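You operate a simulated robot arm through the tools that you are given. There is no shell and no other tool. Be economical: measure what you need, move in short steps, check, and stop when the job is done.

Carry out the task below with a simulated two-armed robot. There is one attempt and no reset: what you move stays moved.

TASK
Test the disc marked 0.5 and turn the orange knob till 0.5 shows.
Fine: disc with the black band in the round dock, blue arm down, green button; at the end arm up and disc back.

The check looks at the end state, three seconds after you hand in, the way a careful person would. Anything else that was tipped, shoved, dropped, spilled or broken makes it a failure.

THE ROBOT
Two 7-joint arms with fingered hands on one trunk, on a base that drives. Base frame: it is fixed to the floor where the robot stands at the start and does not move with it; the origin is under the middle of the robot, x ahead of it, y to its left, z up; the surface under the hand at the start is at about z = 850. Units: mm, rad, N and s.
The left shoulder is at the start at [33, 170, 1222], the right one opposite. With the tool pointing down near the work surface each hand reaches from about 260 to 740 mm from the robot's upright axis, wherever it stands, measured 20 degrees to its own side. Places, roughly: blue tester arm [600, -100, 1000]; green tester button [700, -200, 900]; grey tester [600, -200, 900]; orange tester knob [600, -200, 900]; round dock of the tester [500, -100, 900]. Payload 4 kg a hand.
Tool frame (each hand has its own): the origin (TCP) lies between the finger pads and is the grasp point; the fingertips stand 26 mm ahead of it; z points along the fingers, y is the line along which they close. Largest opening 132 mm; the body of the gripper starts 73 mm behind the TCP. The gripper is a hand of 4 fingers: y runs from the thumb to the fingers, the wrist lies at [0, 0, -224] in the tool frame.
Orientation is that of the tool frame in the base frame, as a unit quaternion [x, y, z, w]. With the fingers straight down and closing along the base's y, the tool's x points along the base's -x, its y along +y and its z along -z.

THE INTERFACE
- The arms move only by the tool move_arm. It takes "left_targets", "right_targets" or both (then of equal length, played together; a hand with none holds still); each is a list of rows, each an object of numbers (a shift or turn left out is 0): "x", "y", "z": the shift along the tool's x, y, z in units of 50 mm (1.0 is 50 mm); "wx", "wy", "wz": the turn, a rotation vector about the tool's x, y, z in units of 4 degrees (1.0 is 4 degrees). In form: [{"x": .., "y": .., "z": .., "wx": .., "wy": .., "wz": ..}, ...]. A call has 1 to 12 rows; each row shifts and turns the commanded pose from where the row before left it, along the tool's axes as they then stand. A call with a number of a shift or a turn outside -1 to 1 is refused whole. A row lasts 0.2 s, in which the tool goes at most 50 mm and 0.15 rad; a call with a longer step from one row to the next is refused whole. Where a pose cannot be reached the arm comes as near as it can. A force on the tool above 40 N (or 10 N above the force at the start of the call, whichever is more), or a blocked arm, ends the call early, and 0.2 s more pass. In this call time passes only in rows, and 0.2 s behind the last. The reply holds the time, the measured pose of the TCP, the force on the tool along the base axes, the opening and the grip force, in the units named above and with some noise, with the torque about the TCP (base axes, N m) and any sound that the robot's microphone picked up.
- Cameras (640 x 400 px; columns grow to the right, rows downward): "scene" is now at [113.6, -22.9, 1398.7]; the picture's right is [-0.24, -0.97, 0.00], its down [-0.55, 0.14, -0.82] and it looks along [0.80, -0.20, -0.57] (base axes); focal length 287 px, centre (320, 200). "left" rides on the left gripper at [-68, 2, -97] in its tool frame; the picture's right is [-0.02, -1.00, 0.00], its down [0.82, -0.02, -0.58] and it looks along [0.58, -0.01, 0.82] (tool axes); focal length 270 px, centre (320, 200). "right" rides on the right gripper at [68, 2, -97] in its tool frame; the picture's right is [-0.03, 1.00, 0.00], its down [-0.82, -0.02, -0.58] and it looks along [-0.58, -0.01, 0.82] (tool axes); focal length 270 px, centre (320, 200). There is no depth. A picture from a camera that has moved, and an enlarged one, comes with that camera's place and axes in the base frame and with its lens.
- grab_frame(camera): a new picture of that camera. No time passes.
- raise_lower(by): slides the trunk up (or, below 0, down) by that many mm; the arms and the scene camera ride with it, the base frame stays. It gives what a move gives, with no picture.
- base_move(legs): drives the robot by 1 to 6 legs, each [ahead, turn to the left] in mm and rad, along the robot's own axes; the way and the turn of a leg run together, so that a leg with both is an arc; at most 1500 mm and 3.142 rad a leg. The arms and the cameras ride along, it lands a little off, and it stops where it bumps. It gives what a move gives.
- finger_targets(finger1, finger2, finger3, thumb_bend, hand): sets how far each is bent, from 0 (flat) to 1 (curled in); at 0.3 the hand is open as for a grip, at 0.7 the pads meet at the TCP. One left out holds its place. A second passes; each finger stops where it meets its share of the squeeze, and holds until it gets a number again. It is the only way to open and close the hand. It gives what a move gives, with no picture; readings hold the bend of each and the force on the fingers (four entries, about 0 where the hand has none), thumb and palm.
- turn_head(pan, tilt): turns the head with the scene camera to pan (to the left, within 1.501 rad either way) and tilt (down, from -0.506 to 1.204), counted from straight ahead of the robot. It gives what a move gives.
- close_up(camera, box): a new picture of the part [left, top, right, bottom] of that camera's present view, enlarged. No time passes.
- job_done(): hands the job in; it is judged then, once.

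Go step by step. Nothing tells you exact positions but the pictures and the camera data: compare them with the known pose of the tool, close in by small moves and look again before you grip or let go. The budget is 120 turns and 88 pictures, counting those below and the enlarged ones. Unless the task says otherwise, let go and move clear before handing in, and close with one line.

The tools are called after "Request:" as a command line: name --argument value ..., lists and objects as JSON in quotes. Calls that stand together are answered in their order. move_arm: Moves the arms, as the interface text tells. Its arguments: {"type":"object","properties":{"left_targets":{"type":"array","items":{"type":"object","properties":{"x":{"type":"number"},"y":{"type":"number"},"z":{"type":"number"},"wx":{"type":"number"},"wy":{"type":"number"},"wz":{"type":"number"}}}},"right_targets":{"type":"array","items":{"type":"object","properties":{"x":{"type":"number"},"y":{"type":"number"},"z":{"type":"number"},"wx":{"type":"number"},"wy":{"type":"number"},"wz":{"type":"number"}}}}},"required":[]} The other tools are called the same way: raise_lower (by) slides the trunk up or down; finger_targets (finger1, finger2, finger3, thumb_bend, hand) moves the fingers one by one; base_move (legs) drives the base; turn_head (pan, tilt) turns the head that bears the scene camera; grab_frame (camera) takes a picture; close_up (camera, box) takes an enlarged picture of a part of a camera's view; job_done () hands the job in.

At the start:

```text
time: 0.0
left_tool_pos: [538.6, 69.0, 1220.7]
left_ee_rot: [-0.003, 1.0, 0.0, -0.001]
left_wrist_force: [0.1, 0.6, -0.8]
left_wrist_torque: [0.02, -0.01, -0.02]
left_finger_gap: 131.9
left_gripper_force: 0.1
left_shape: jaw
left_bend: [0.3, 0.3, 0.3, 0.3]
left_finger forces: [0.0, 0.0, 0.0, 0.0, 0.0, 0.1]
right_tool_pos: [381.5, -275.5, 1229.2]
right_ee_rot: [-0.002, 1.0, 0.0, 0.0]
right_wrist_force: [0.2, 0.0, 0.1]
right_wrist_torque: [-0.04, 0.0, -0.02]
right_finger_gap: 132.1
right_gripper_force: 0.1
right_shape: jaw
right_bend: [0.3, 0.3, 0.3, 0.3]
right_finger forces: [0.0, 0.0, 0.0, 0.0, 0.0, 0.0]
trunk travel left (down, up): [-450.0, 305.0]
robot x, y, heading: [-0.0, -0.4, 0.005]
head pan, tilt: [-0.246, 0.6]
```

scene: 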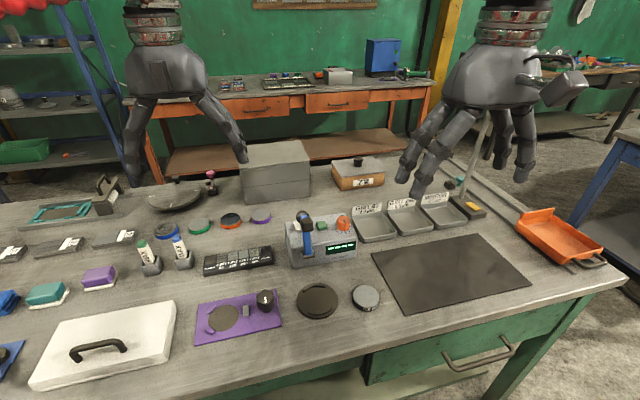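
right: 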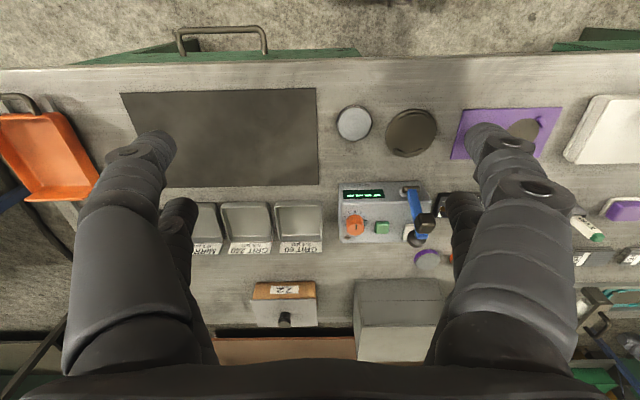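
left: 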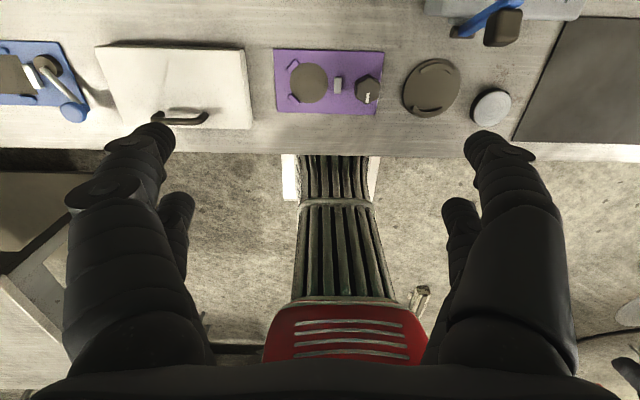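

I see a bench with a grey tester (blue arm, green button, orange knob) and several discs. I'll zoom in on the tester and the discs.

Request:
close_up --camera "scene" --box '[270, 190, 400, 330]'

Request:
close_up --camera "scene" --box '[120, 180, 290, 290]'

Request:
close_up --camera "right" --box '[320, 90, 460, 280]'

```text
2.86 times, centred on (335, 260) of scene
camera zoom: at [113.6, -22.9, 1398.7], right [-0.24, -0.97, 0.0], down [-0.55, 0.14, -0.82], along [0.8, -0.2, -0.57], focal length 821 px, centre (277, 29)
```

zoom: 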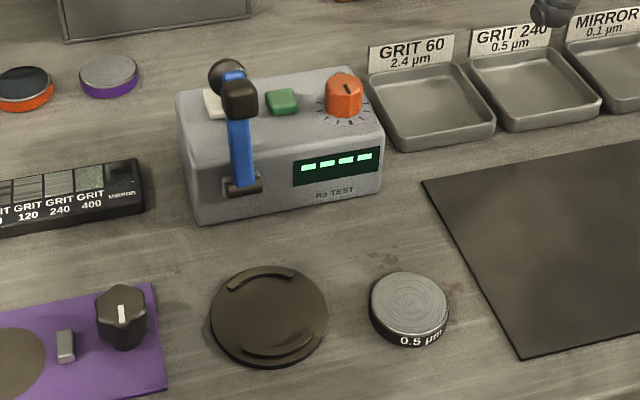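

```text
3.64 times, centred on (205, 235) of scene
camera zoom: at [113.6, -22.9, 1398.7], right [-0.24, -0.97, 0.0], down [-0.55, 0.14, -0.82], along [0.8, -0.2, -0.57], focal length 1045 px, centre (738, 73)
```

zoom: 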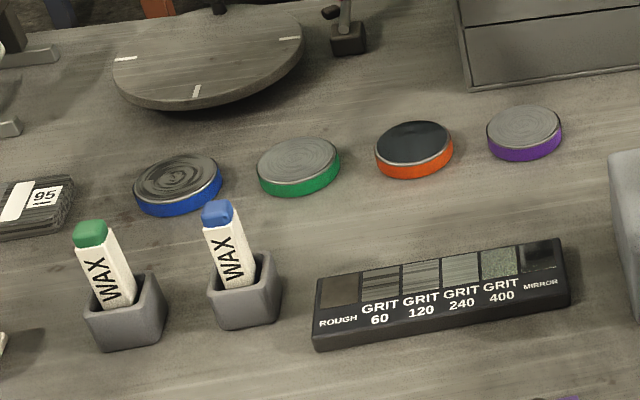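

```text
2.11 times, centred on (390, 185) of right
camera zoom: at [314.5, -275.7, 1325.2], right [0.02, 1.0, 0.0], down [0.82, -0.02, 0.58], along [0.58, -0.01, -0.82], focal length 569 px, centre (173, 232)
```

zoom: 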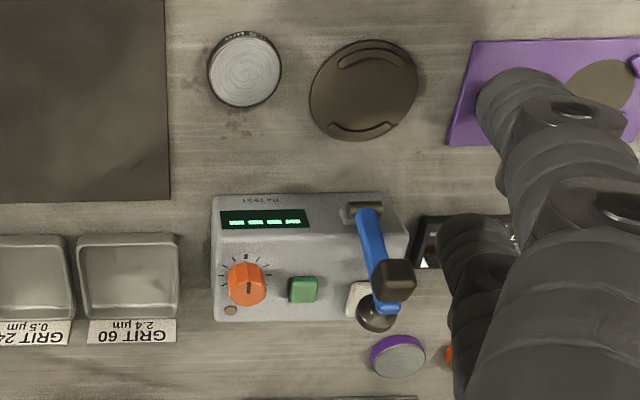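

Disc 0.5 is near (476,-217), dock centre about (502,-115), and the upright arm handle about (596,-114,994). It hinges at the tester's front edge, so it swings toward me over the dock. I'll bring the right hand above the disc, partly closed.

Request:
move_arm --right_targets '[{"x": -0.378, "y": 0.234, "z": 0.8}, {"x": -0.378, "y": 0.234, "z": 0.8}, {"x": -0.378, "y": 0.234, "z": 0.8}, {"x": -0.378, "y": 0.234, "z": 0.8}, {"x": -0.378, "y": 0.234, "z": 0.8}]'

Request:
finger_targets --hand "right" --finger1 0.42 --finger2 0.42 --finger3 0.42 --thumb_bend 0.42

Request:
grab_frame --camera "right"

Request:
grab_frame --camera "scene"

```text
time: 1.2
left_tool_pos: [541.2, 70.0, 1221.5]
left_ee_rot: [-0.004, 1.0, 0.0, -0.002]
left_wrist_force: [0.2, 0.1, -0.4]
left_wrist_torque: [-0.03, 0.01, 0.02]
left_finger_gap: 131.8
left_gripper_force: 0.0
left_shape: jaw
left_bend: [0.3, 0.3, 0.3, 0.3]
left_finger forces: [0.0, 0.1, 0.0, 0.0, 0.0, 0.0]
right_tool_pos: [479.1, -215.6, 1030.4]
right_ee_rot: [-0.003, 1.0, 0.001, 0.0]
right_wrist_force: [-1.1, -0.1, -0.1]
right_wrist_torque: [0.03, 0.05, 0.03]
right_finger_gap: 132.0
right_gripper_force: 0.1
right_shape: jaw
right_bend: [0.3, 0.3, 0.3, 0.3]
right_finger forces: [0.0, 0.0, 0.0, 0.1, 0.0, 0.0]
trunk travel left (down, up): [-450.0, 305.0]
robot x, y, heading: [0.6, 0.1, -0.005]
head pan, tilt: [-0.246, 0.6]
```

```text
time: 2.2
left_tool_pos: [539.8, 70.4, 1222.2]
left_ee_rot: [-0.004, 1.0, 0.0, -0.001]
left_wrist_force: [0.1, 0.1, -0.1]
left_wrist_torque: [0.02, -0.02, 0.01]
left_finger_gap: 132.1
left_gripper_force: 0.1
left_shape: jaw
left_bend: [0.3, 0.3, 0.3, 0.3]
left_finger forces: [0.0, 0.1, 0.0, 0.0, 0.0, 0.0]
right_tool_pos: [477.1, -216.5, 1030.6]
right_ee_rot: [-0.003, 1.0, 0.0, 0.0]
right_wrist_force: [0.2, -0.1, 0.5]
right_wrist_torque: [-0.01, 0.02, 0.0]
right_finger_gap: 93.9
right_gripper_force: 0.1
right_shape: fingers
right_bend: [0.42, 0.42, 0.42, 0.42]
right_finger forces: [0.0, 0.1, 0.0, 0.1, 0.1, 0.0]
trunk travel left (down, up): [-450.0, 305.0]
robot x, y, heading: [-2.5, -1.7, 0.002]
head pan, tilt: [-0.246, 0.6]
```

```text
81 pictures are left
camera right: at [410.4, -215.6, 1126.8], right [0.02, 1.0, 0.0], down [0.82, -0.02, 0.58], along [0.58, -0.01, -0.82], focal length 270 px, centre (320, 200)
```

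right: 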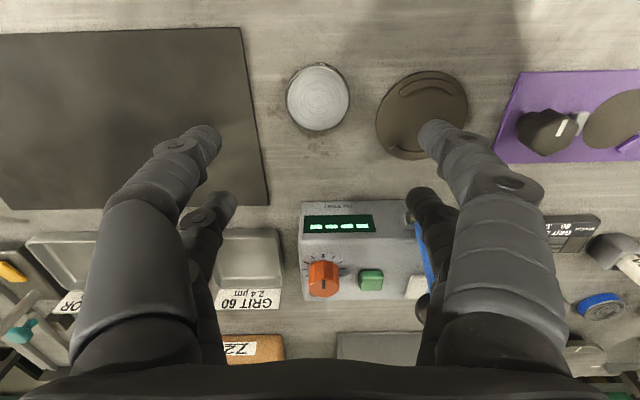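

```text
80 pictures are left
camera scene: at [113.9, -22.9, 1398.7], right [-0.24, -0.97, 0.0], down [-0.55, 0.14, -0.82], along [0.8, -0.2, -0.57], focal length 287 px, centre (320, 200)
```

scene: 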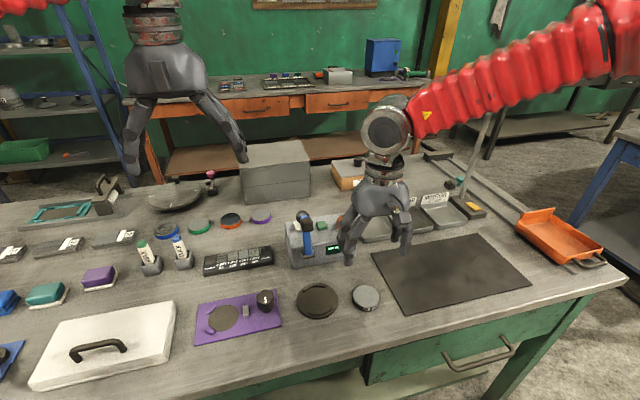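

The hand is over the disc; disc measured at (478,-218), dock at (499,-115). I'm lowering part way, then checking.

Request:
move_arm --right_targets '[{"y": -0.03, "z": 0.7}, {"z": 0.7}, {"z": 0.7}, {"z": 0.5}]'

Request:
grab_frame --camera "right"

Request:
close_up --camera "scene" --box '[280, 200, 440, 340]'

```text
time: 3.2
left_tool_pos: [539.6, 68.8, 1222.7]
left_ee_rot: [-0.003, 1.0, -0.001, -0.001]
left_wrist_force: [-0.3, 0.1, 0.2]
left_wrist_torque: [-0.01, -0.01, 0.01]
left_finger_gap: 132.1
left_gripper_force: 0.1
left_shape: jaw
left_bend: [0.3, 0.3, 0.3, 0.3]
left_finger forces: [0.0, 0.0, 0.1, 0.1, 0.0, 0.1]
right_tool_pos: [477.4, -221.8, 898.0]
right_ee_rot: [-0.003, 1.0, 0.0, 0.0]
right_wrist_force: [0.5, -0.4, -0.4]
right_wrist_torque: [-0.02, -0.03, -0.01]
right_finger_gap: 93.4
right_gripper_force: 0.0
right_shape: fingers
right_bend: [0.42, 0.42, 0.42, 0.42]
right_finger forces: [0.0, 0.0, 0.0, 0.0, 0.0, 0.0]
trunk travel left (down, up): [-450.0, 305.0]
robot x, y, heading: [-3.7, -1.4, 0.0]
head pan, tilt: [-0.246, 0.6]
```

```text
79 pictures are left
camera right: at [410.7, -221.0, 994.4], right [0.02, 1.0, 0.0], down [0.82, -0.02, 0.58], along [0.58, -0.01, -0.82], focal length 270 px, centre (320, 200)
```

right: 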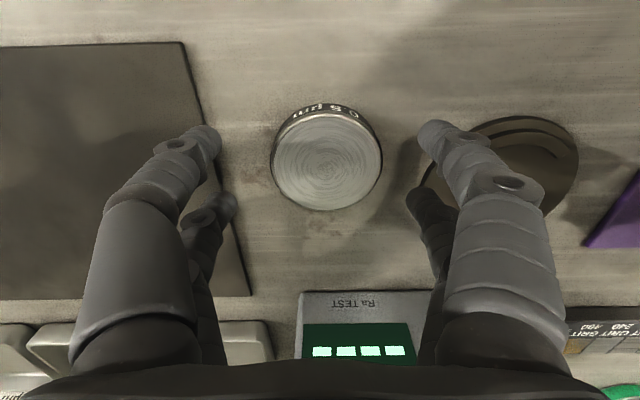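

```text
2.86 times, centred on (360, 270) of scene
camera zoom: at [114.1, -23.0, 1398.6], right [-0.24, -0.97, 0.0], down [-0.55, 0.14, -0.82], along [0.8, -0.2, -0.57], focal length 821 px, centre (206, 0)
```

zoom: 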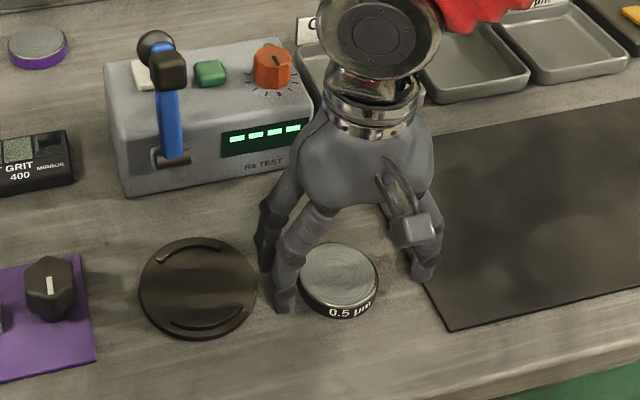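

Disc centre reads about (475,-218.5), with the top at ~867. I'll centre on it, lower to grip the upper half of the rim and close gently.

Request:
move_arm --right_targets '[{"x": 0.04, "y": 0.066, "z": 0.16}, {"z": 0.12}]'

Request:
finger_targets --hand "right" --finger1 0.56 --finger2 0.56 --finger3 0.56 --thumb_bend 0.56

Request:
grab_frame --camera "right"

```text
time: 3.8
left_tool_pos: [540.1, 69.7, 1222.3]
left_ee_rot: [-0.004, 1.0, 0.0, -0.001]
left_wrist_force: [0.7, 0.3, 0.1]
left_wrist_torque: [0.02, 0.06, -0.02]
left_finger_gap: 132.0
left_gripper_force: 0.1
left_shape: jaw
left_bend: [0.3, 0.3, 0.3, 0.3]
left_finger forces: [0.0, 0.0, 0.0, 0.0, 0.1, 0.0]
right_tool_pos: [475.7, -216.8, 886.5]
right_ee_rot: [-0.002, 1.0, 0.0, 0.002]
right_wrist_force: [-0.4, -0.7, -0.2]
right_wrist_torque: [-0.01, 0.0, -0.03]
right_finger_gap: 93.4
right_gripper_force: 0.0
right_shape: fingers
right_bend: [0.42, 0.42, 0.42, 0.42]
right_finger forces: [0.0, 0.1, 0.1, 0.0, 0.0, 0.0]
trunk travel left (down, up): [-450.0, 305.0]
robot x, y, heading: [-4.3, -1.8, -0.001]
head pan, tilt: [-0.246, 0.6]
```

```text
time: 4.8
left_tool_pos: [539.4, 69.7, 1222.0]
left_ee_rot: [-0.004, 1.0, 0.0, 0.0]
left_wrist_force: [-0.3, -0.3, -0.3]
left_wrist_torque: [-0.05, 0.02, -0.01]
left_finger_gap: 132.0
left_gripper_force: 0.1
left_shape: jaw
left_bend: [0.3, 0.3, 0.3, 0.3]
left_finger forces: [0.0, 0.1, 0.1, 0.0, 0.1, 0.0]
right_tool_pos: [476.0, -218.2, 886.7]
right_ee_rot: [-0.002, 1.0, 0.0, -0.001]
right_wrist_force: [0.9, -0.8, 0.5]
right_wrist_torque: [0.0, -0.02, 0.01]
right_finger_gap: 46.7
right_gripper_force: 1.9
right_shape: fingers
right_bend: [0.56, 0.54, 0.54, 0.56]
right_finger forces: [0.0, 1.3, 1.7, 0.0, 0.0, 0.1]
trunk travel left (down, up): [-450.0, 305.0]
robot x, y, heading: [1.8, -0.1, -0.002]
head pan, tilt: [-0.246, 0.6]
```

```text
77 pictures are left
camera right: at [408.5, -217.3, 982.0], right [0.02, 1.0, 0.0], down [0.82, -0.02, 0.58], along [0.58, -0.01, -0.82], focal length 270 px, centre (320, 200)
```

right: 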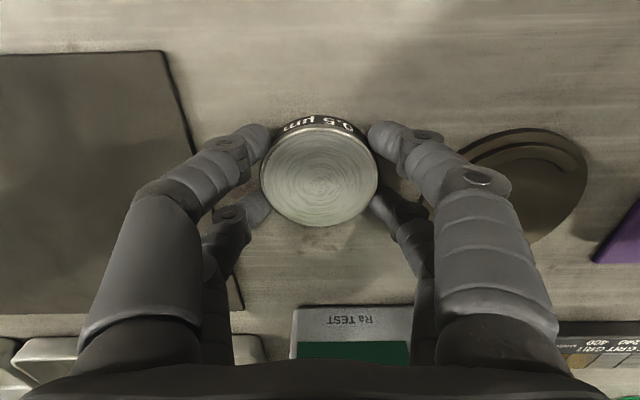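

Fingers 2 and 3 touch, the others are nearly there. I'll close a bit more.

Request:
finger_targets --hand "right" --finger1 0.62 --finger2 0.6 --finger3 0.6 --thumb_bend 0.62

Request:
grab_frame --camera "right"

```text
time: 5.8
left_tool_pos: [540.1, 69.0, 1221.8]
left_ee_rot: [-0.004, 1.0, 0.0, -0.001]
left_wrist_force: [-1.0, 0.1, 0.6]
left_wrist_torque: [0.0, 0.01, 0.0]
left_finger_gap: 132.2
left_gripper_force: 0.0
left_shape: jaw
left_bend: [0.3, 0.3, 0.3, 0.3]
left_finger forces: [0.1, 0.1, 0.1, 0.0, 0.1, 0.0]
right_tool_pos: [475.9, -218.9, 884.5]
right_ee_rot: [-0.002, 1.0, 0.0, 0.0]
right_wrist_force: [0.3, 0.2, 0.3]
right_wrist_torque: [-0.01, -0.02, -0.01]
right_finger_gap: 40.1
right_gripper_force: 7.4
right_shape: fingers
right_bend: [0.58, 0.54, 0.55, 0.6]
right_finger forces: [3.1, 4.2, 3.8, 0.0, 4.2, 0.1]
trunk travel left (down, up): [-450.0, 305.0]
robot x, y, heading: [0.9, -0.5, -0.002]
head pan, tilt: [-0.246, 0.6]
```

```text
76 pictures are left
camera right: at [408.5, -217.4, 981.9], right [0.02, 1.0, 0.0], down [0.82, -0.02, 0.58], along [0.58, -0.01, -0.82], focal length 270 px, centre (320, 200)
```

right: 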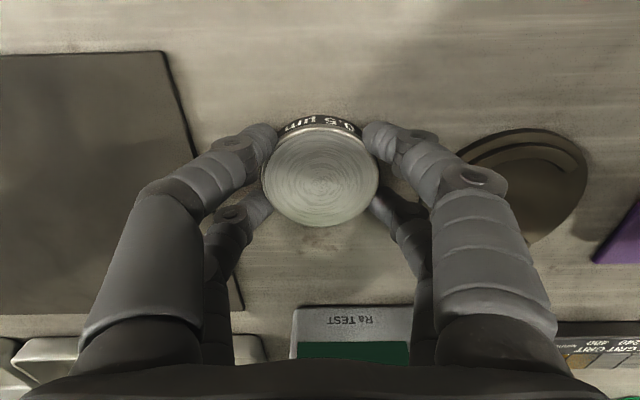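

All four digits hold with 7 N. Lifting and carrying it above the dock.

Request:
move_arm --right_targets '[{"z": -0.3}, {"z": -0.5}, {"z": -0.4}, {"x": -0.12, "y": 0.5}, {"x": -0.12, "y": 0.5}, {"x": -0.12, "y": 0.5}, {"x": -0.12, "y": 0.56}, {}]'

Request:
grab_frame --camera "right"

Request:
close_up --camera "scene" --box '[240, 190, 400, 330]'

```text
time: 7.6
left_tool_pos: [539.3, 69.6, 1221.6]
left_ee_rot: [-0.003, 1.0, -0.001, -0.001]
left_wrist_force: [-0.6, -0.2, -0.3]
left_wrist_torque: [0.01, -0.02, 0.03]
left_finger_gap: 132.1
left_gripper_force: 0.0
left_shape: jaw
left_bend: [0.3, 0.3, 0.3, 0.3]
left_finger forces: [0.0, 0.1, 0.0, 0.0, 0.0, 0.0]
right_tool_pos: [477.9, -152.2, 964.2]
right_ee_rot: [-0.003, 1.0, 0.001, 0.0]
right_wrist_force: [-0.2, 0.0, -3.1]
right_wrist_torque: [0.02, 0.01, -0.02]
right_finger_gap: 39.8
right_gripper_force: 8.1
right_shape: fingers
right_bend: [0.58, 0.54, 0.55, 0.6]
right_finger forces: [3.4, 4.6, 3.6, 0.0, 4.1, 0.1]
right hand out of reach, approached as far as the arm can: row 6, 7
trunk travel left (down, up): [-450.0, 305.0]
robot x, y, heading: [-0.9, 0.3, 0.001]
head pan, tilt: [-0.246, 0.6]
```

```text
75 pictures are left
camera right: at [409.5, -151.5, 1059.3], right [0.02, 1.0, 0.0], down [0.82, -0.02, 0.58], along [0.58, -0.01, -0.82], focal length 270 px, centre (320, 200)
```

right: 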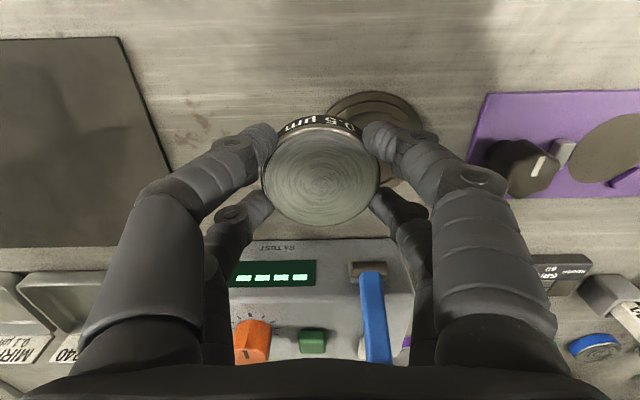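

```text
2.86 times, centred on (320, 260) of scene
camera zoom: at [114.2, -23.2, 1398.6], right [-0.24, -0.97, 0.0], down [-0.55, 0.14, -0.82], along [0.8, -0.2, -0.57], focal length 821 px, centre (320, 29)
```

zoom: 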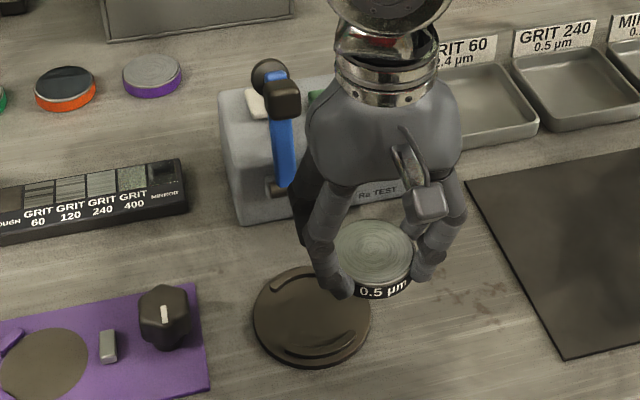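

The disc is held, but the arm hit a reach limit at y≈-152. A small base turn to the left carries the hand to the dock and puts it into a better sector.

Request:
base_move --legs '[[0, 0.08]]'

```text
time: 8.5
left_tool_pos: [532.7, 114.7, 1222.1]
left_ee_rot: [-0.044, 0.999, -0.001, -0.001]
left_wrist_force: [-0.3, -0.6, -0.3]
left_wrist_torque: [-0.05, 0.02, 0.02]
left_finger_gap: 131.8
left_gripper_force: 0.0
left_shape: jaw
left_bend: [0.3, 0.3, 0.3, 0.3]
left_finger forces: [0.0, 0.0, 0.0, 0.0, 0.0, 0.0]
right_tool_pos: [485.3, -115.7, 963.7]
right_ee_rot: [-0.044, 0.999, 0.004, 0.002]
right_wrist_force: [0.6, 0.3, -3.6]
right_wrist_torque: [0.01, -0.02, 0.03]
right_finger_gap: 39.7
right_gripper_force: 7.7
right_shape: fingers
right_bend: [0.58, 0.54, 0.55, 0.6]
right_finger forces: [3.4, 4.6, 3.8, 0.1, 4.1, 0.0]
trunk travel left (down, up): [-450.0, 305.0]
robot x, y, heading: [-2.7, -10.1, 0.079]
head pan, tilt: [-0.246, 0.6]
```

Position is now near the dock, but close to the reach edge. I'll shift the hand right and turn the base a bit more for margin.

Request:
move_arm --right_targets '[{"y": -0.5}, {"y": -0.5}, {}]'

Request:
base_move --legs '[[0, 0.12]]'

Request:
grab_frame --camera "right"

```text
time: 9.3
left_tool_pos: [532.6, 113.7, 1223.4]
left_ee_rot: [-0.045, 0.999, 0.0, -0.001]
left_wrist_force: [0.1, 0.7, 0.4]
left_wrist_torque: [0.04, 0.03, -0.02]
left_finger_gap: 131.8
left_gripper_force: 0.2
left_shape: jaw
left_bend: [0.3, 0.3, 0.3, 0.3]
left_finger forces: [0.0, 0.1, 0.0, 0.1, 0.1, 0.1]
right_tool_pos: [490.2, -165.3, 963.9]
right_ee_rot: [-0.043, 0.999, 0.004, 0.001]
right_wrist_force: [0.2, 0.9, -3.2]
right_wrist_torque: [-0.02, -0.02, 0.0]
right_finger_gap: 39.7
right_gripper_force: 8.5
right_shape: fingers
right_bend: [0.58, 0.54, 0.55, 0.6]
right_finger forces: [3.6, 4.6, 3.7, 0.0, 4.0, 0.0]
trunk travel left (down, up): [-450.0, 305.0]
robot x, y, heading: [-2.4, -3.0, 0.081]
head pan, tilt: [-0.246, 0.6]
```

```text
time: 10.3
left_tool_pos: [512.1, 178.6, 1222.3]
left_ee_rot: [-0.105, 0.994, 0.0, 0.0]
left_wrist_force: [0.2, 0.0, -0.3]
left_wrist_torque: [-0.01, -0.02, -0.02]
left_finger_gap: 131.9
left_gripper_force: 0.1
left_shape: jaw
left_bend: [0.3, 0.3, 0.3, 0.3]
left_finger forces: [0.1, 0.0, 0.1, 0.1, 0.1, 0.0]
right_tool_pos: [506.4, -102.5, 965.3]
right_ee_rot: [-0.105, 0.994, 0.003, 0.002]
right_wrist_force: [1.1, 0.3, -3.9]
right_wrist_torque: [0.0, 0.0, -0.04]
right_finger_gap: 39.9
right_gripper_force: 8.3
right_shape: fingers
right_bend: [0.58, 0.54, 0.55, 0.6]
right_finger forces: [3.6, 4.8, 3.8, 0.1, 4.1, 0.0]
trunk travel left (down, up): [-450.0, 305.0]
robot x, y, heading: [1.4, -12.3, 0.204]
head pan, tilt: [-0.246, 0.6]
```

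```text
73 pictures are left
camera right: at [439.9, -117.0, 1060.4], right [-0.18, 0.98, 0.01], down [0.8, 0.15, 0.58], along [0.57, 0.11, -0.81], focal length 270 px, centre (320, 200)
```

right: 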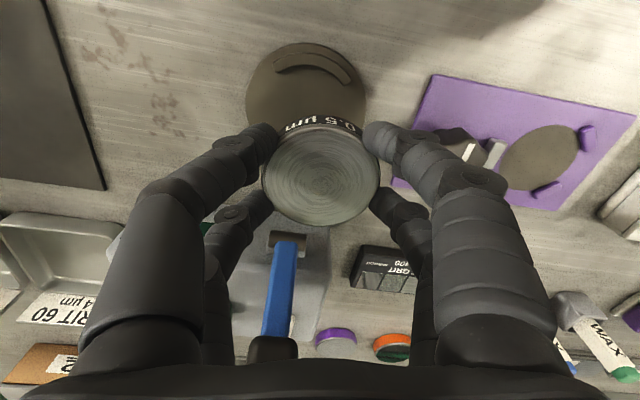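

Now I'll undo the 12° yaw and centre over the dock.

Request:
move_arm --right_targets '[{"wz": 1}, {"wz": 1}, {"wz": 1}, {"x": 0.12, "y": -0.25}, {}]'

Request:
grab_frame --camera "right"

Request:
grab_frame --camera "scene"

```text
time: 11.5
left_tool_pos: [513.1, 178.4, 1222.2]
left_ee_rot: [-0.106, 0.994, -0.001, -0.001]
left_wrist_force: [0.9, 0.2, 0.0]
left_wrist_torque: [-0.02, 0.01, 0.0]
left_finger_gap: 132.0
left_gripper_force: 0.0
left_shape: jaw
left_bend: [0.3, 0.3, 0.3, 0.3]
left_finger forces: [0.0, 0.0, 0.0, 0.1, 0.1, 0.0]
right_tool_pos: [502.9, -116.0, 964.7]
right_ee_rot: [0.0, 1.0, 0.005, 0.002]
right_wrist_force: [0.0, 0.1, -3.7]
right_wrist_torque: [-0.01, 0.0, -0.02]
right_finger_gap: 39.7
right_gripper_force: 8.5
right_shape: fingers
right_bend: [0.57, 0.54, 0.55, 0.6]
right_finger forces: [3.7, 4.6, 4.0, 0.0, 4.2, 0.0]
trunk travel left (down, up): [-450.0, 305.0]
robot x, y, heading: [3.6, -12.4, 0.204]
head pan, tilt: [-0.246, 0.6]
```

```text
72 pictures are left
camera right: at [434.6, -115.3, 1060.8], right [0.03, 1.0, 0.01], down [0.81, -0.03, 0.58], along [0.58, -0.01, -0.81], focal length 270 px, centre (320, 200)
```

right: 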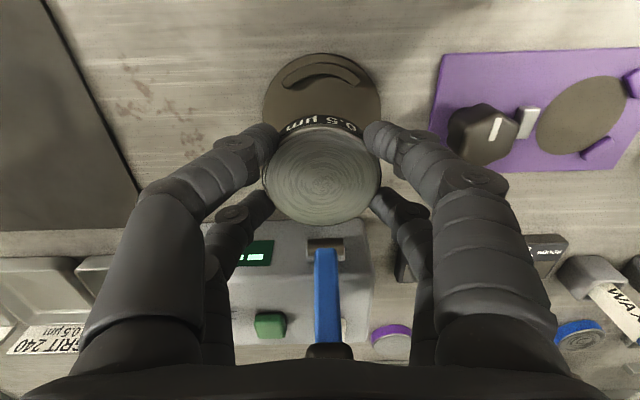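

```text
71 pictures are left
camera scene: at [117.7, -12.5, 1398.6], right [-0.04, -1.0, 0.0], down [-0.57, 0.02, -0.82], along [0.82, -0.03, -0.57], focal length 287 px, centre (320, 200)
```

scene: 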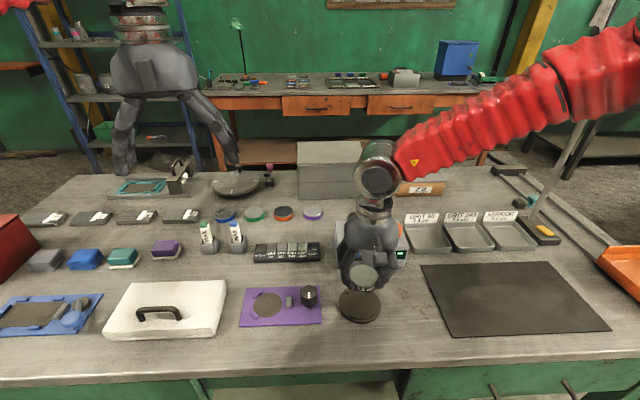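

Nearly over the dock (≈(500,-114)). Lowering 50 mm for a closer check.

Request:
move_arm --right_targets '[{"y": 0.02, "z": 0.5}, {"z": 0.5}, {}]'

Request:
grab_frame --camera "right"

Request:
close_up --camera "scene" --box '[310, 250, 410, 330]'

```text
time: 12.3
left_tool_pos: [511.3, 178.6, 1223.8]
left_ee_rot: [-0.106, 0.994, 0.0, -0.001]
left_wrist_force: [-0.3, 0.0, 0.4]
left_wrist_torque: [0.01, 0.0, 0.01]
left_finger_gap: 132.1
left_gripper_force: 0.0
left_shape: jaw
left_bend: [0.3, 0.3, 0.3, 0.3]
left_finger forces: [0.0, 0.0, 0.0, 0.1, 0.1, 0.1]
right_tool_pos: [499.6, -115.3, 914.1]
right_ee_rot: [0.0, 1.0, 0.005, 0.002]
right_wrist_force: [-0.7, 0.4, -3.4]
right_wrist_torque: [-0.01, 0.01, -0.02]
right_finger_gap: 39.8
right_gripper_force: 7.9
right_shape: fingers
right_bend: [0.57, 0.54, 0.55, 0.6]
right_finger forces: [3.7, 4.7, 4.0, 0.0, 4.2, 0.0]
trunk travel left (down, up): [-450.0, 305.0]
robot x, y, heading: [1.0, -14.7, 0.205]
head pan, tilt: [-0.246, 0.6]
```

```text
70 pictures are left
camera right: at [433.0, -114.8, 1010.3], right [0.03, 1.0, 0.01], down [0.81, -0.03, 0.58], along [0.58, -0.01, -0.81], focal length 270 px, centre (320, 200)
```

right: 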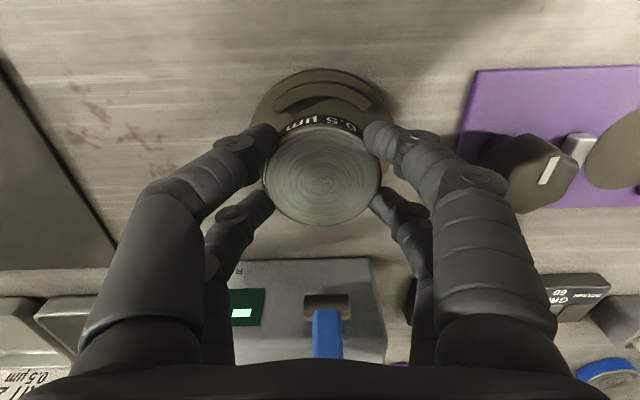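

```text
5.00 times, centred on (360, 290) of scene
camera zoom: at [116.8, -12.5, 1398.7], right [-0.04, -1.0, 0.0], down [-0.57, 0.02, -0.82], along [0.82, -0.03, -0.57], focal length 1437 px, centre (120, -250)
```

zoom: 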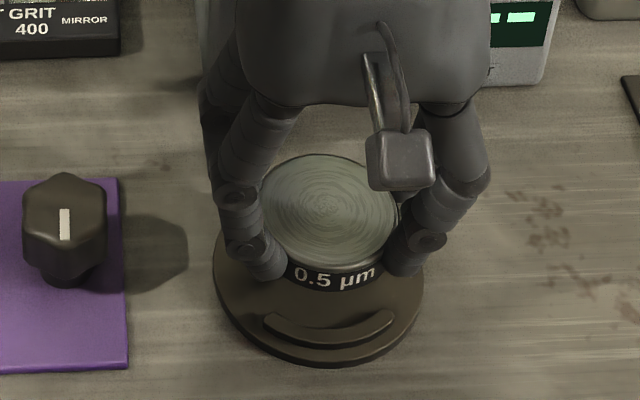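

Disc and dock centres agree within a couple of mm. Lowering gently.

Request:
move_arm --right_targets '[{"z": 0.14}, {"z": 0.14}, {}]'

Request:
close_up --camera "scene" --box '[310, 250, 410, 330]'

Request:
close_up --camera "right" --box '[220, 60, 420, 240]'

```text
time: 13.1
left_tool_pos: [512.5, 179.3, 1223.6]
left_ee_rot: [-0.106, 0.994, 0.0, -0.001]
left_wrist_force: [-0.4, -0.3, -0.2]
left_wrist_torque: [-0.02, 0.0, 0.0]
left_finger_gap: 131.9
left_gripper_force: 0.0
left_shape: jaw
left_bend: [0.3, 0.3, 0.3, 0.3]
left_finger forces: [0.1, 0.0, 0.0, 0.0, 0.1, 0.0]
right_tool_pos: [501.1, -115.0, 900.9]
right_ee_rot: [0.0, 1.0, 0.005, 0.001]
right_wrist_force: [-0.1, 0.9, -4.3]
right_wrist_torque: [-0.03, 0.04, -0.03]
right_finger_gap: 40.0
right_gripper_force: 8.3
right_shape: fingers
right_bend: [0.57, 0.54, 0.55, 0.6]
right_finger forces: [3.7, 4.7, 4.0, 0.0, 4.1, 0.0]
trunk travel left (down, up): [-450.0, 305.0]
robot x, y, heading: [1.2, -15.8, 0.201]
head pan, tilt: [-0.246, 0.6]
```

```text
5.00 times, centred on (360, 290) of scene
camera zoom: at [117.0, -12.5, 1398.7], right [-0.04, -1.0, 0.0], down [-0.57, 0.02, -0.82], along [0.82, -0.03, -0.57], focal length 1437 px, centre (120, -250)
```

zoom: 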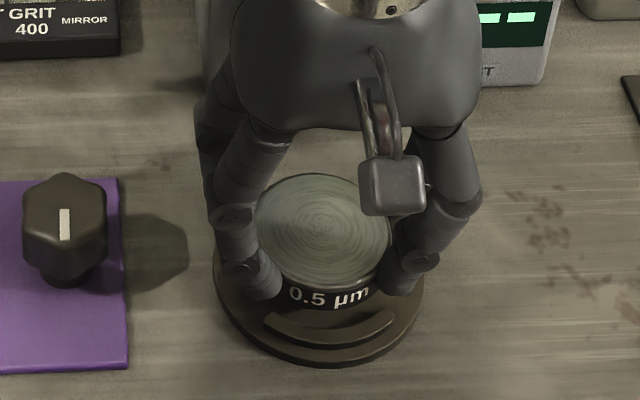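

```text
2.22 times, centred on (320, 150) of right
camera zoom: at [433.5, -113.6, 997.0], right [0.02, 1.0, 0.01], down [0.81, -0.02, 0.58], along [0.58, -0.01, -0.81], focal length 601 px, centre (320, 311)
```

zoom: 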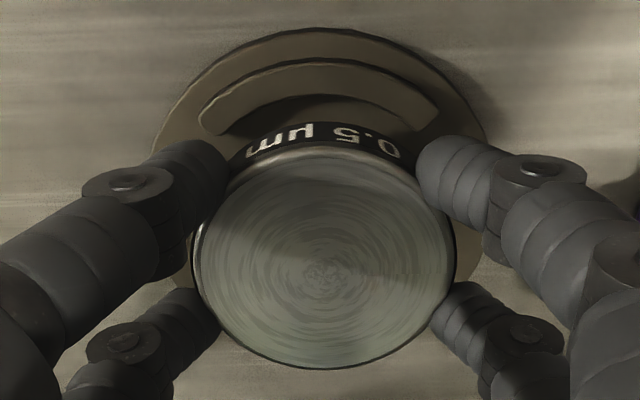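

Well aligned. Continuing down in small steps watching force.

Request:
move_arm --right_targets '[{"z": 0.06}, {"z": 0.06}, {}]'

Request:
close_up --camera "right" --box '[220, 60, 420, 240]'

Request:
close_up --camera "scene" --box '[310, 250, 410, 330]'

```text
time: 13.9
left_tool_pos: [512.3, 178.7, 1223.0]
left_ee_rot: [-0.105, 0.994, 0.001, -0.001]
left_wrist_force: [-0.6, -0.3, 0.0]
left_wrist_torque: [0.0, -0.01, 0.03]
left_finger_gap: 131.7
left_gripper_force: 0.0
left_shape: jaw
left_bend: [0.3, 0.3, 0.3, 0.3]
left_finger forces: [0.0, 0.1, 0.0, 0.1, 0.0, 0.0]
right_tool_pos: [500.1, -114.5, 894.3]
right_ee_rot: [0.0, 1.0, 0.005, 0.001]
right_wrist_force: [0.1, -0.3, -3.3]
right_wrist_torque: [0.01, -0.01, -0.03]
right_finger_gap: 39.7
right_gripper_force: 8.4
right_shape: fingers
right_bend: [0.57, 0.54, 0.55, 0.6]
right_finger forces: [3.7, 4.7, 4.0, 0.0, 4.1, 0.0]
trunk travel left (down, up): [-450.0, 305.0]
robot x, y, heading: [-1.6, -12.0, 0.205]
head pan, tilt: [-0.246, 0.6]
```

```text
2.22 times, centred on (320, 150) of right
camera zoom: at [433.1, -113.8, 990.8], right [0.03, 1.0, 0.01], down [0.81, -0.03, 0.58], along [0.58, -0.01, -0.81], focal length 601 px, centre (320, 311)
```

zoom: 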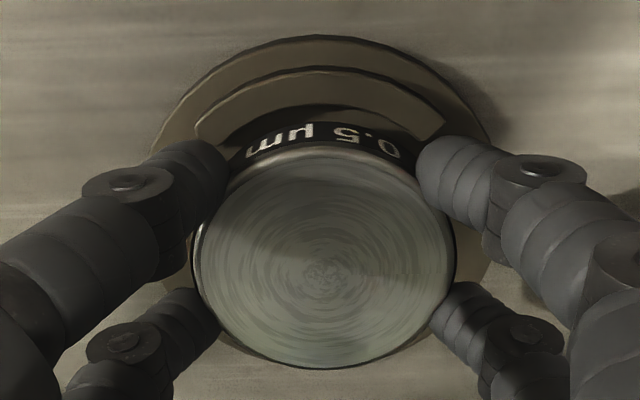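

```text
5.00 times, centred on (360, 290) of scene
camera zoom: at [117.2, -12.5, 1398.6], right [-0.04, -1.0, 0.0], down [-0.57, 0.02, -0.82], along [0.82, -0.03, -0.57], focal length 1437 px, centre (120, -250)
```

zoom: 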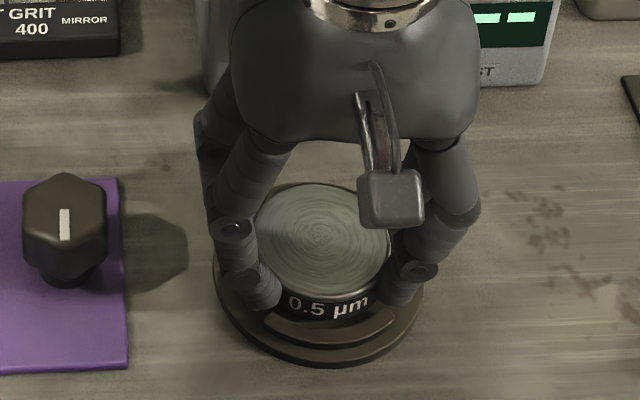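

Still free. Continue 6 mm more.

Request:
move_arm --right_targets '[{"z": 0.06}, {"z": 0.04}, {}]'

Request:
close_up --camera "right" --box '[220, 60, 420, 240]'

Request:
close_up --camera "scene" --box '[310, 250, 410, 330]'

```text
time: 14.7
left_tool_pos: [512.6, 179.5, 1222.4]
left_ee_rot: [-0.105, 0.994, 0.001, 0.0]
left_wrist_force: [0.1, 0.3, -1.2]
left_wrist_torque: [0.0, -0.02, -0.03]
left_finger_gap: 131.8
left_gripper_force: 0.1
left_shape: jaw
left_bend: [0.3, 0.3, 0.3, 0.3]
left_finger forces: [0.0, 0.0, 0.1, 0.1, 0.0, 0.1]
right_tool_pos: [500.4, -113.1, 889.1]
right_ee_rot: [-0.001, 1.0, 0.004, 0.003]
right_wrist_force: [1.3, -2.7, 6.1]
right_wrist_torque: [-0.08, -0.02, 0.03]
right_finger_gap: 39.6
right_gripper_force: 9.6
right_shape: fingers
right_bend: [0.58, 0.55, 0.55, 0.6]
right_finger forces: [3.4, 4.6, 4.9, 0.1, 5.6, 0.0]
trunk travel left (down, up): [-450.0, 305.0]
robot x, y, heading: [1.3, -12.7, 0.206]
head pan, tilt: [-0.246, 0.6]
```

```text
2.22 times, centred on (320, 150) of right
camera zoom: at [432.2, -113.1, 986.4], right [0.03, 1.0, 0.01], down [0.81, -0.03, 0.58], along [0.58, -0.01, -0.81], focal length 601 px, centre (320, 311)
```

zoom: 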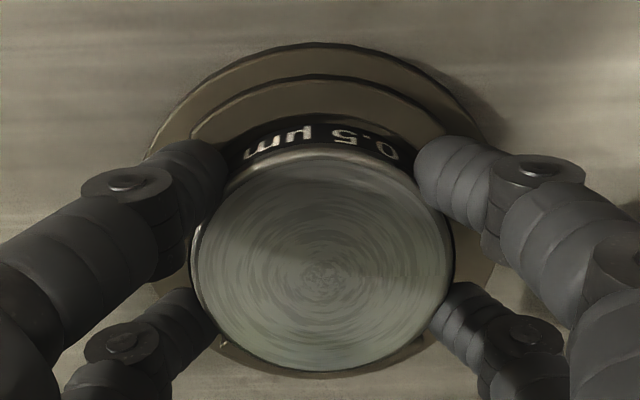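

```text
5.00 times, centred on (360, 290) of scene
camera zoom: at [116.5, -12.7, 1398.8], right [-0.04, -1.0, 0.0], down [-0.57, 0.02, -0.82], along [0.82, -0.03, -0.57], focal length 1437 px, centre (120, -250)
```

zoom: 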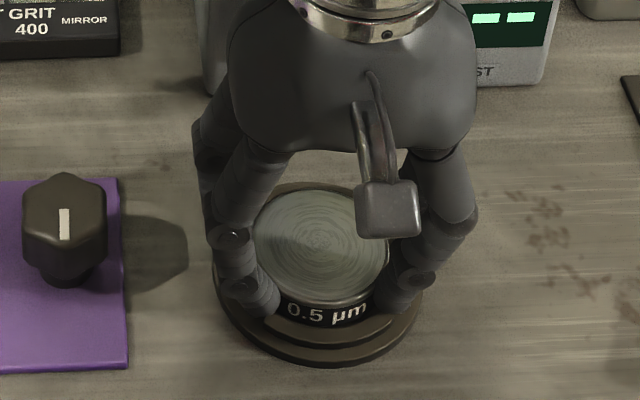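

Contact at a height that matches sitting on the dock plate (≈4–5 mm above bench). Opening the fingers to release and look.

Request:
finger_targets --hand "right" --finger1 0.48 --finger2 0.48 --finger3 0.48 --thumb_bend 0.48

Request:
move_arm --right_targets '[{"z": -0.3}, {"z": -0.7}, {"z": -0.7}, {"z": -0.7}, {}]'

Request:
close_up --camera "right" --box '[240, 40, 400, 180]'

Request:
close_up --camera "scene" --box '[310, 250, 410, 330]'

```text
time: 15.7
left_tool_pos: [511.7, 178.3, 1223.2]
left_ee_rot: [-0.106, 0.994, 0.0, -0.001]
left_wrist_force: [-0.7, -0.5, 1.1]
left_wrist_torque: [0.0, 0.0, 0.0]
left_finger_gap: 131.9
left_gripper_force: 0.0
left_shape: jaw
left_bend: [0.3, 0.3, 0.3, 0.3]
left_finger forces: [0.0, 0.0, 0.0, 0.0, 0.1, 0.0]
right_tool_pos: [498.8, -113.4, 889.3]
right_ee_rot: [0.0, 1.0, 0.004, 0.003]
right_wrist_force: [-0.7, -0.7, 0.3]
right_wrist_torque: [-0.02, 0.01, -0.01]
right_finger_gap: 72.1
right_gripper_force: 0.1
right_shape: fingers
right_bend: [0.48, 0.48, 0.48, 0.48]
right_finger forces: [0.0, 0.1, 0.0, 0.0, 0.1, 0.1]
trunk travel left (down, up): [-450.0, 305.0]
robot x, y, heading: [1.9, -8.7, 0.201]
head pan, tilt: [-0.246, 0.6]
```

```text
time: 16.9
left_tool_pos: [513.0, 177.7, 1222.3]
left_ee_rot: [-0.106, 0.994, 0.0, -0.001]
left_wrist_force: [0.5, 0.3, 0.4]
left_wrist_torque: [0.01, 0.0, 0.02]
left_finger_gap: 131.9
left_gripper_force: 0.0
left_shape: jaw
left_bend: [0.3, 0.3, 0.3, 0.3]
left_finger forces: [0.0, 0.1, 0.0, 0.0, 0.0, 0.0]
right_tool_pos: [501.9, -114.8, 1009.0]
right_ee_rot: [0.0, 1.0, 0.004, 0.0]
right_wrist_force: [0.3, -0.7, -0.2]
right_wrist_torque: [-0.01, 0.0, 0.01]
right_finger_gap: 71.9
right_gripper_force: 0.1
right_shape: fingers
right_bend: [0.48, 0.48, 0.48, 0.48]
right_finger forces: [0.1, 0.0, 0.1, 0.0, 0.1, 0.1]
trunk travel left (down, up): [-450.0, 305.0]
robot x, y, heading: [0.8, -15.1, 0.207]
head pan, tilt: [-0.246, 0.6]
```

```text
2.86 times, centred on (320, 110) of right
camera zoom: at [433.1, -114.3, 1104.5], right [0.02, 1.0, 0.01], down [0.81, -0.02, 0.58], along [0.58, -0.01, -0.81], focal length 772 px, centre (320, 457)
```

zoom: 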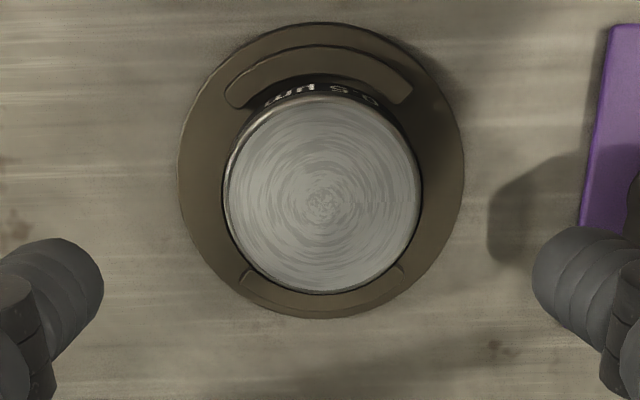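

```text
5.00 times, centred on (360, 290) of scene
camera zoom: at [117.3, -12.5, 1398.6], right [-0.04, -1.0, 0.0], down [-0.57, 0.02, -0.82], along [0.82, -0.03, -0.57], focal length 1437 px, centre (120, -250)
```

zoom: 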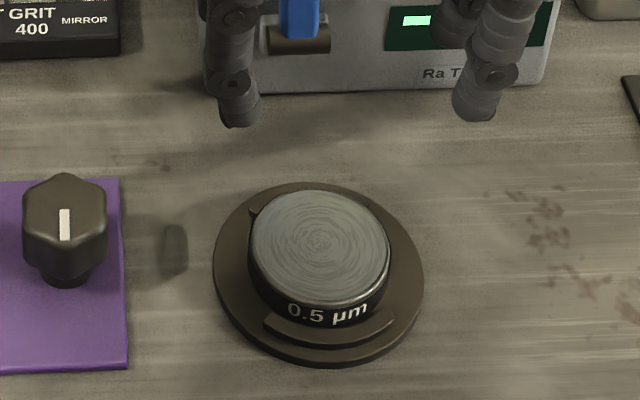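

The disc sits centred between the lips. Now move the hand up and aside to look closely at the blue arm.

Request:
move_arm --right_targets '[{"y": -0.8, "z": -0.5}, {"y": -0.8, "z": -0.5}, {"y": -0.8, "z": -0.5}, {"y": -0.4}, {}]'

Request:
close_up --camera "scene" --box '[310, 190, 430, 290]'

Request:
close_up --camera "right" --box '[320, 60, 520, 240]'

Request:
grab_frame --camera "left"

```text
time: 18.1
left_tool_pos: [511.8, 178.8, 1222.7]
left_ee_rot: [-0.107, 0.994, 0.0, 0.0]
left_wrist_force: [0.7, -0.2, 0.3]
left_wrist_torque: [-0.03, 0.0, 0.02]
left_finger_gap: 131.8
left_gripper_force: 0.1
left_shape: jaw
left_bend: [0.3, 0.3, 0.3, 0.3]
left_finger forces: [0.1, 0.0, 0.1, 0.1, 0.0, 0.0]
right_tool_pos: [497.7, -258.2, 1082.6]
right_ee_rot: [0.0, 1.0, 0.004, 0.003]
right_wrist_force: [-0.3, -0.6, 0.7]
right_wrist_torque: [0.0, 0.01, 0.01]
right_finger_gap: 72.1
right_gripper_force: 0.0
right_shape: fingers
right_bend: [0.48, 0.48, 0.48, 0.48]
right_finger forces: [0.1, 0.1, 0.0, 0.1, 0.0, 0.0]
trunk travel left (down, up): [-450.0, 305.0]
robot x, y, heading: [0.9, -12.8, 0.206]
head pan, tilt: [-0.246, 0.6]
```

```text
4.00 times, centred on (370, 240) of scene
camera zoom: at [116.5, -12.7, 1398.7], right [-0.04, -1.0, 0.0], down [-0.57, 0.02, -0.82], along [0.82, -0.03, -0.57], focal length 1150 px, centre (120, 40)
```

zoom: 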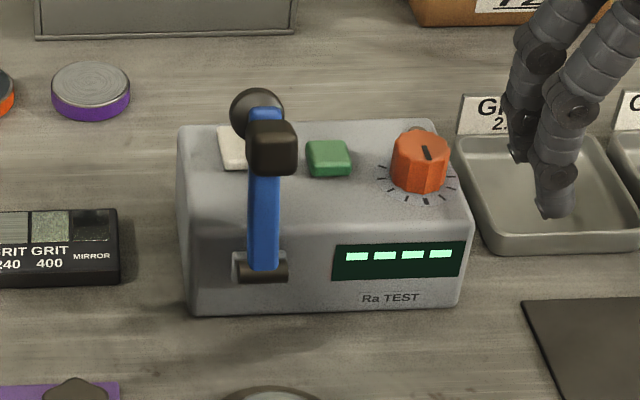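

```text
2.22 times, centred on (420, 150) of right
camera zoom: at [430.8, -257.8, 1178.7], right [0.02, 1.0, 0.01], down [0.81, -0.02, 0.58], along [0.58, -0.01, -0.81], focal length 601 px, centre (98, 311)
```

zoom: 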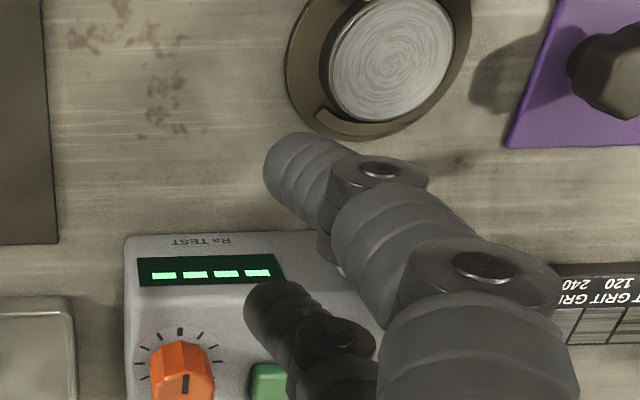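

```text
58 pictures are left
camera left: at [578.7, 194.3, 1319.8], right [0.24, -0.97, 0.0], down [-0.79, -0.19, 0.58], along [-0.56, -0.14, -0.82], focal length 270 px, centre (320, 200)
```

left: 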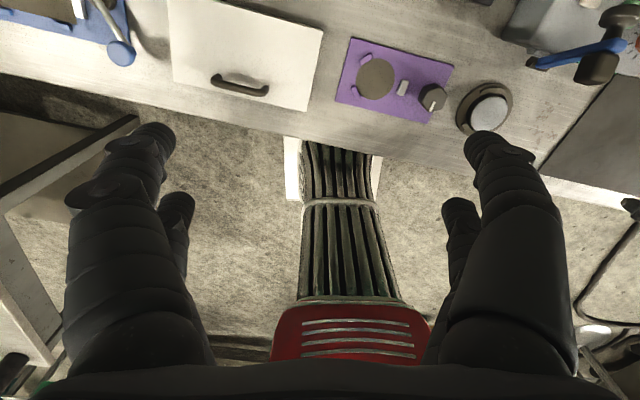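

The black box on the arm front is the probe foot; the ball behind (≈(637,-115,985)) is the handle. Moving the hand over the ball to grip it from above.

Request:
move_arm --right_targets '[{"x": -0.558, "y": 0.572}, {"x": -0.558, "y": 0.572}, {"x": -0.558, "y": 0.572}, {"x": -0.558, "y": 0.572}, {"x": -0.558, "y": 0.572}, {}]'

Request:
grab_frame --camera "right"

Request:
close_up --camera "scene" --box '[310, 160, 430, 260]'

```text
time: 19.5
left_tool_pos: [511.8, 178.1, 1224.5]
left_ee_rot: [-0.106, 0.994, 0.0, 0.001]
left_wrist_force: [0.0, -1.0, 0.0]
left_wrist_torque: [0.03, -0.02, 0.02]
left_finger_gap: 132.0
left_gripper_force: 0.1
left_shape: jaw
left_bend: [0.3, 0.3, 0.3, 0.3]
left_finger forces: [0.0, 0.1, 0.0, 0.0, 0.0, 0.1]
right_tool_pos: [637.0, -112.8, 1089.6]
right_ee_rot: [0.001, 1.0, 0.006, 0.003]
right_wrist_force: [0.4, -0.2, 0.0]
right_wrist_torque: [-0.01, -0.01, 0.01]
right_finger_gap: 72.2
right_gripper_force: 0.0
right_shape: fingers
right_bend: [0.48, 0.48, 0.48, 0.48]
right_finger forces: [0.0, 0.1, 0.0, 0.0, 0.1, 0.0]
right hand out of reach, approached as far as the arm can: row 5
trunk travel left (down, up): [-450.0, 305.0]
robot x, y, heading: [-0.5, -12.7, 0.203]
head pan, tilt: [-0.246, 0.6]
```

```text
57 pictures are left
camera right: at [568.7, -113.6, 1184.6], right [0.03, 1.0, 0.01], down [0.81, -0.03, 0.58], along [0.58, -0.01, -0.81], focal length 270 px, centre (320, 200)
```

right: 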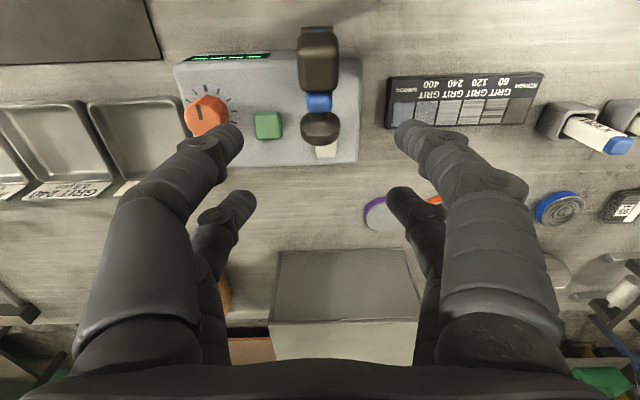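

```text
4.00 times, centred on (370, 210) of scene
camera zoom: at [115.6, -12.8, 1398.9], right [-0.04, -1.0, 0.0], down [-0.56, 0.02, -0.83], along [0.82, -0.03, -0.56], focal length 1150 px, centre (120, 160)
```

zoom: 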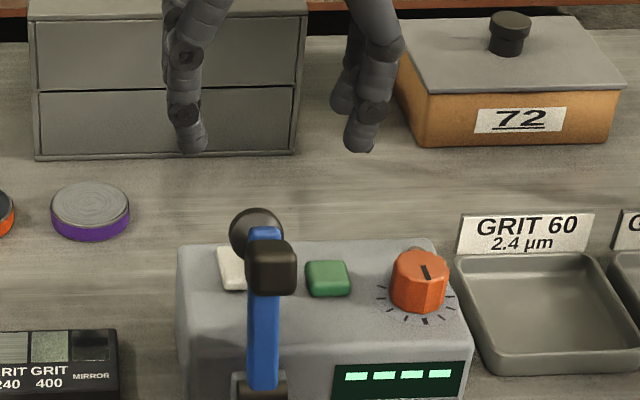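

Ball centre reads ≈(641,-114). Descending around it.

Request:
move_arm --right_targets '[{"x": -0.04, "y": -0.02, "z": 0.5}, {"x": -0.04, "z": 0.5}, {"z": 0.5}, {}]'

Request:
grab_frame --camera "right"

```text
time: 20.5
left_tool_pos: [512.8, 177.5, 1222.6]
left_ee_rot: [-0.106, 0.994, 0.0, -0.001]
left_wrist_force: [-0.3, -1.3, 0.0]
left_wrist_torque: [-0.01, 0.02, 0.01]
left_finger_gap: 131.7
left_gripper_force: 0.0
left_shape: jaw
left_bend: [0.3, 0.3, 0.3, 0.3]
left_finger forces: [0.0, 0.0, 0.0, 0.0, 0.0, 0.0]
right_tool_pos: [631.9, -122.8, 1013.7]
right_ee_rot: [-0.001, 1.0, 0.005, 0.004]
right_wrist_force: [-0.2, -0.4, -0.5]
right_wrist_torque: [0.0, -0.03, 0.03]
right_finger_gap: 72.4
right_gripper_force: 0.1
right_shape: fingers
right_bend: [0.48, 0.48, 0.48, 0.48]
right_finger forces: [0.1, 0.0, 0.0, 0.0, 0.1, 0.0]
right hand out of reach, approached as far as the arm can: row 2, 3
trunk travel left (down, up): [-450.0, 305.0]
robot x, y, heading: [2.8, -17.1, 0.204]
head pan, tilt: [-0.246, 0.6]
```

```text
55 pictures are left
camera right: at [564.3, -122.7, 1109.8], right [0.02, 1.0, 0.01], down [0.81, -0.03, 0.58], along [0.58, -0.01, -0.81], focal length 270 px, centre (320, 200)
```

right: 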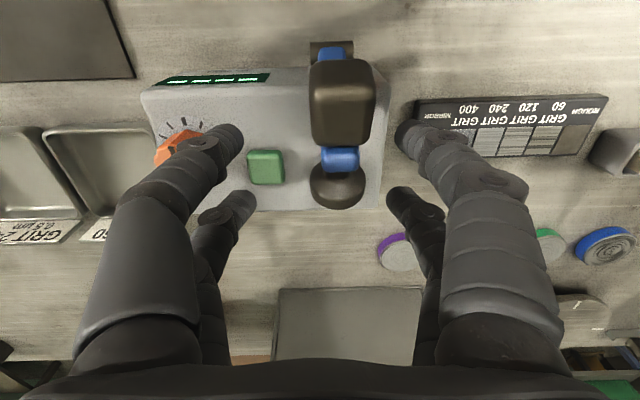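

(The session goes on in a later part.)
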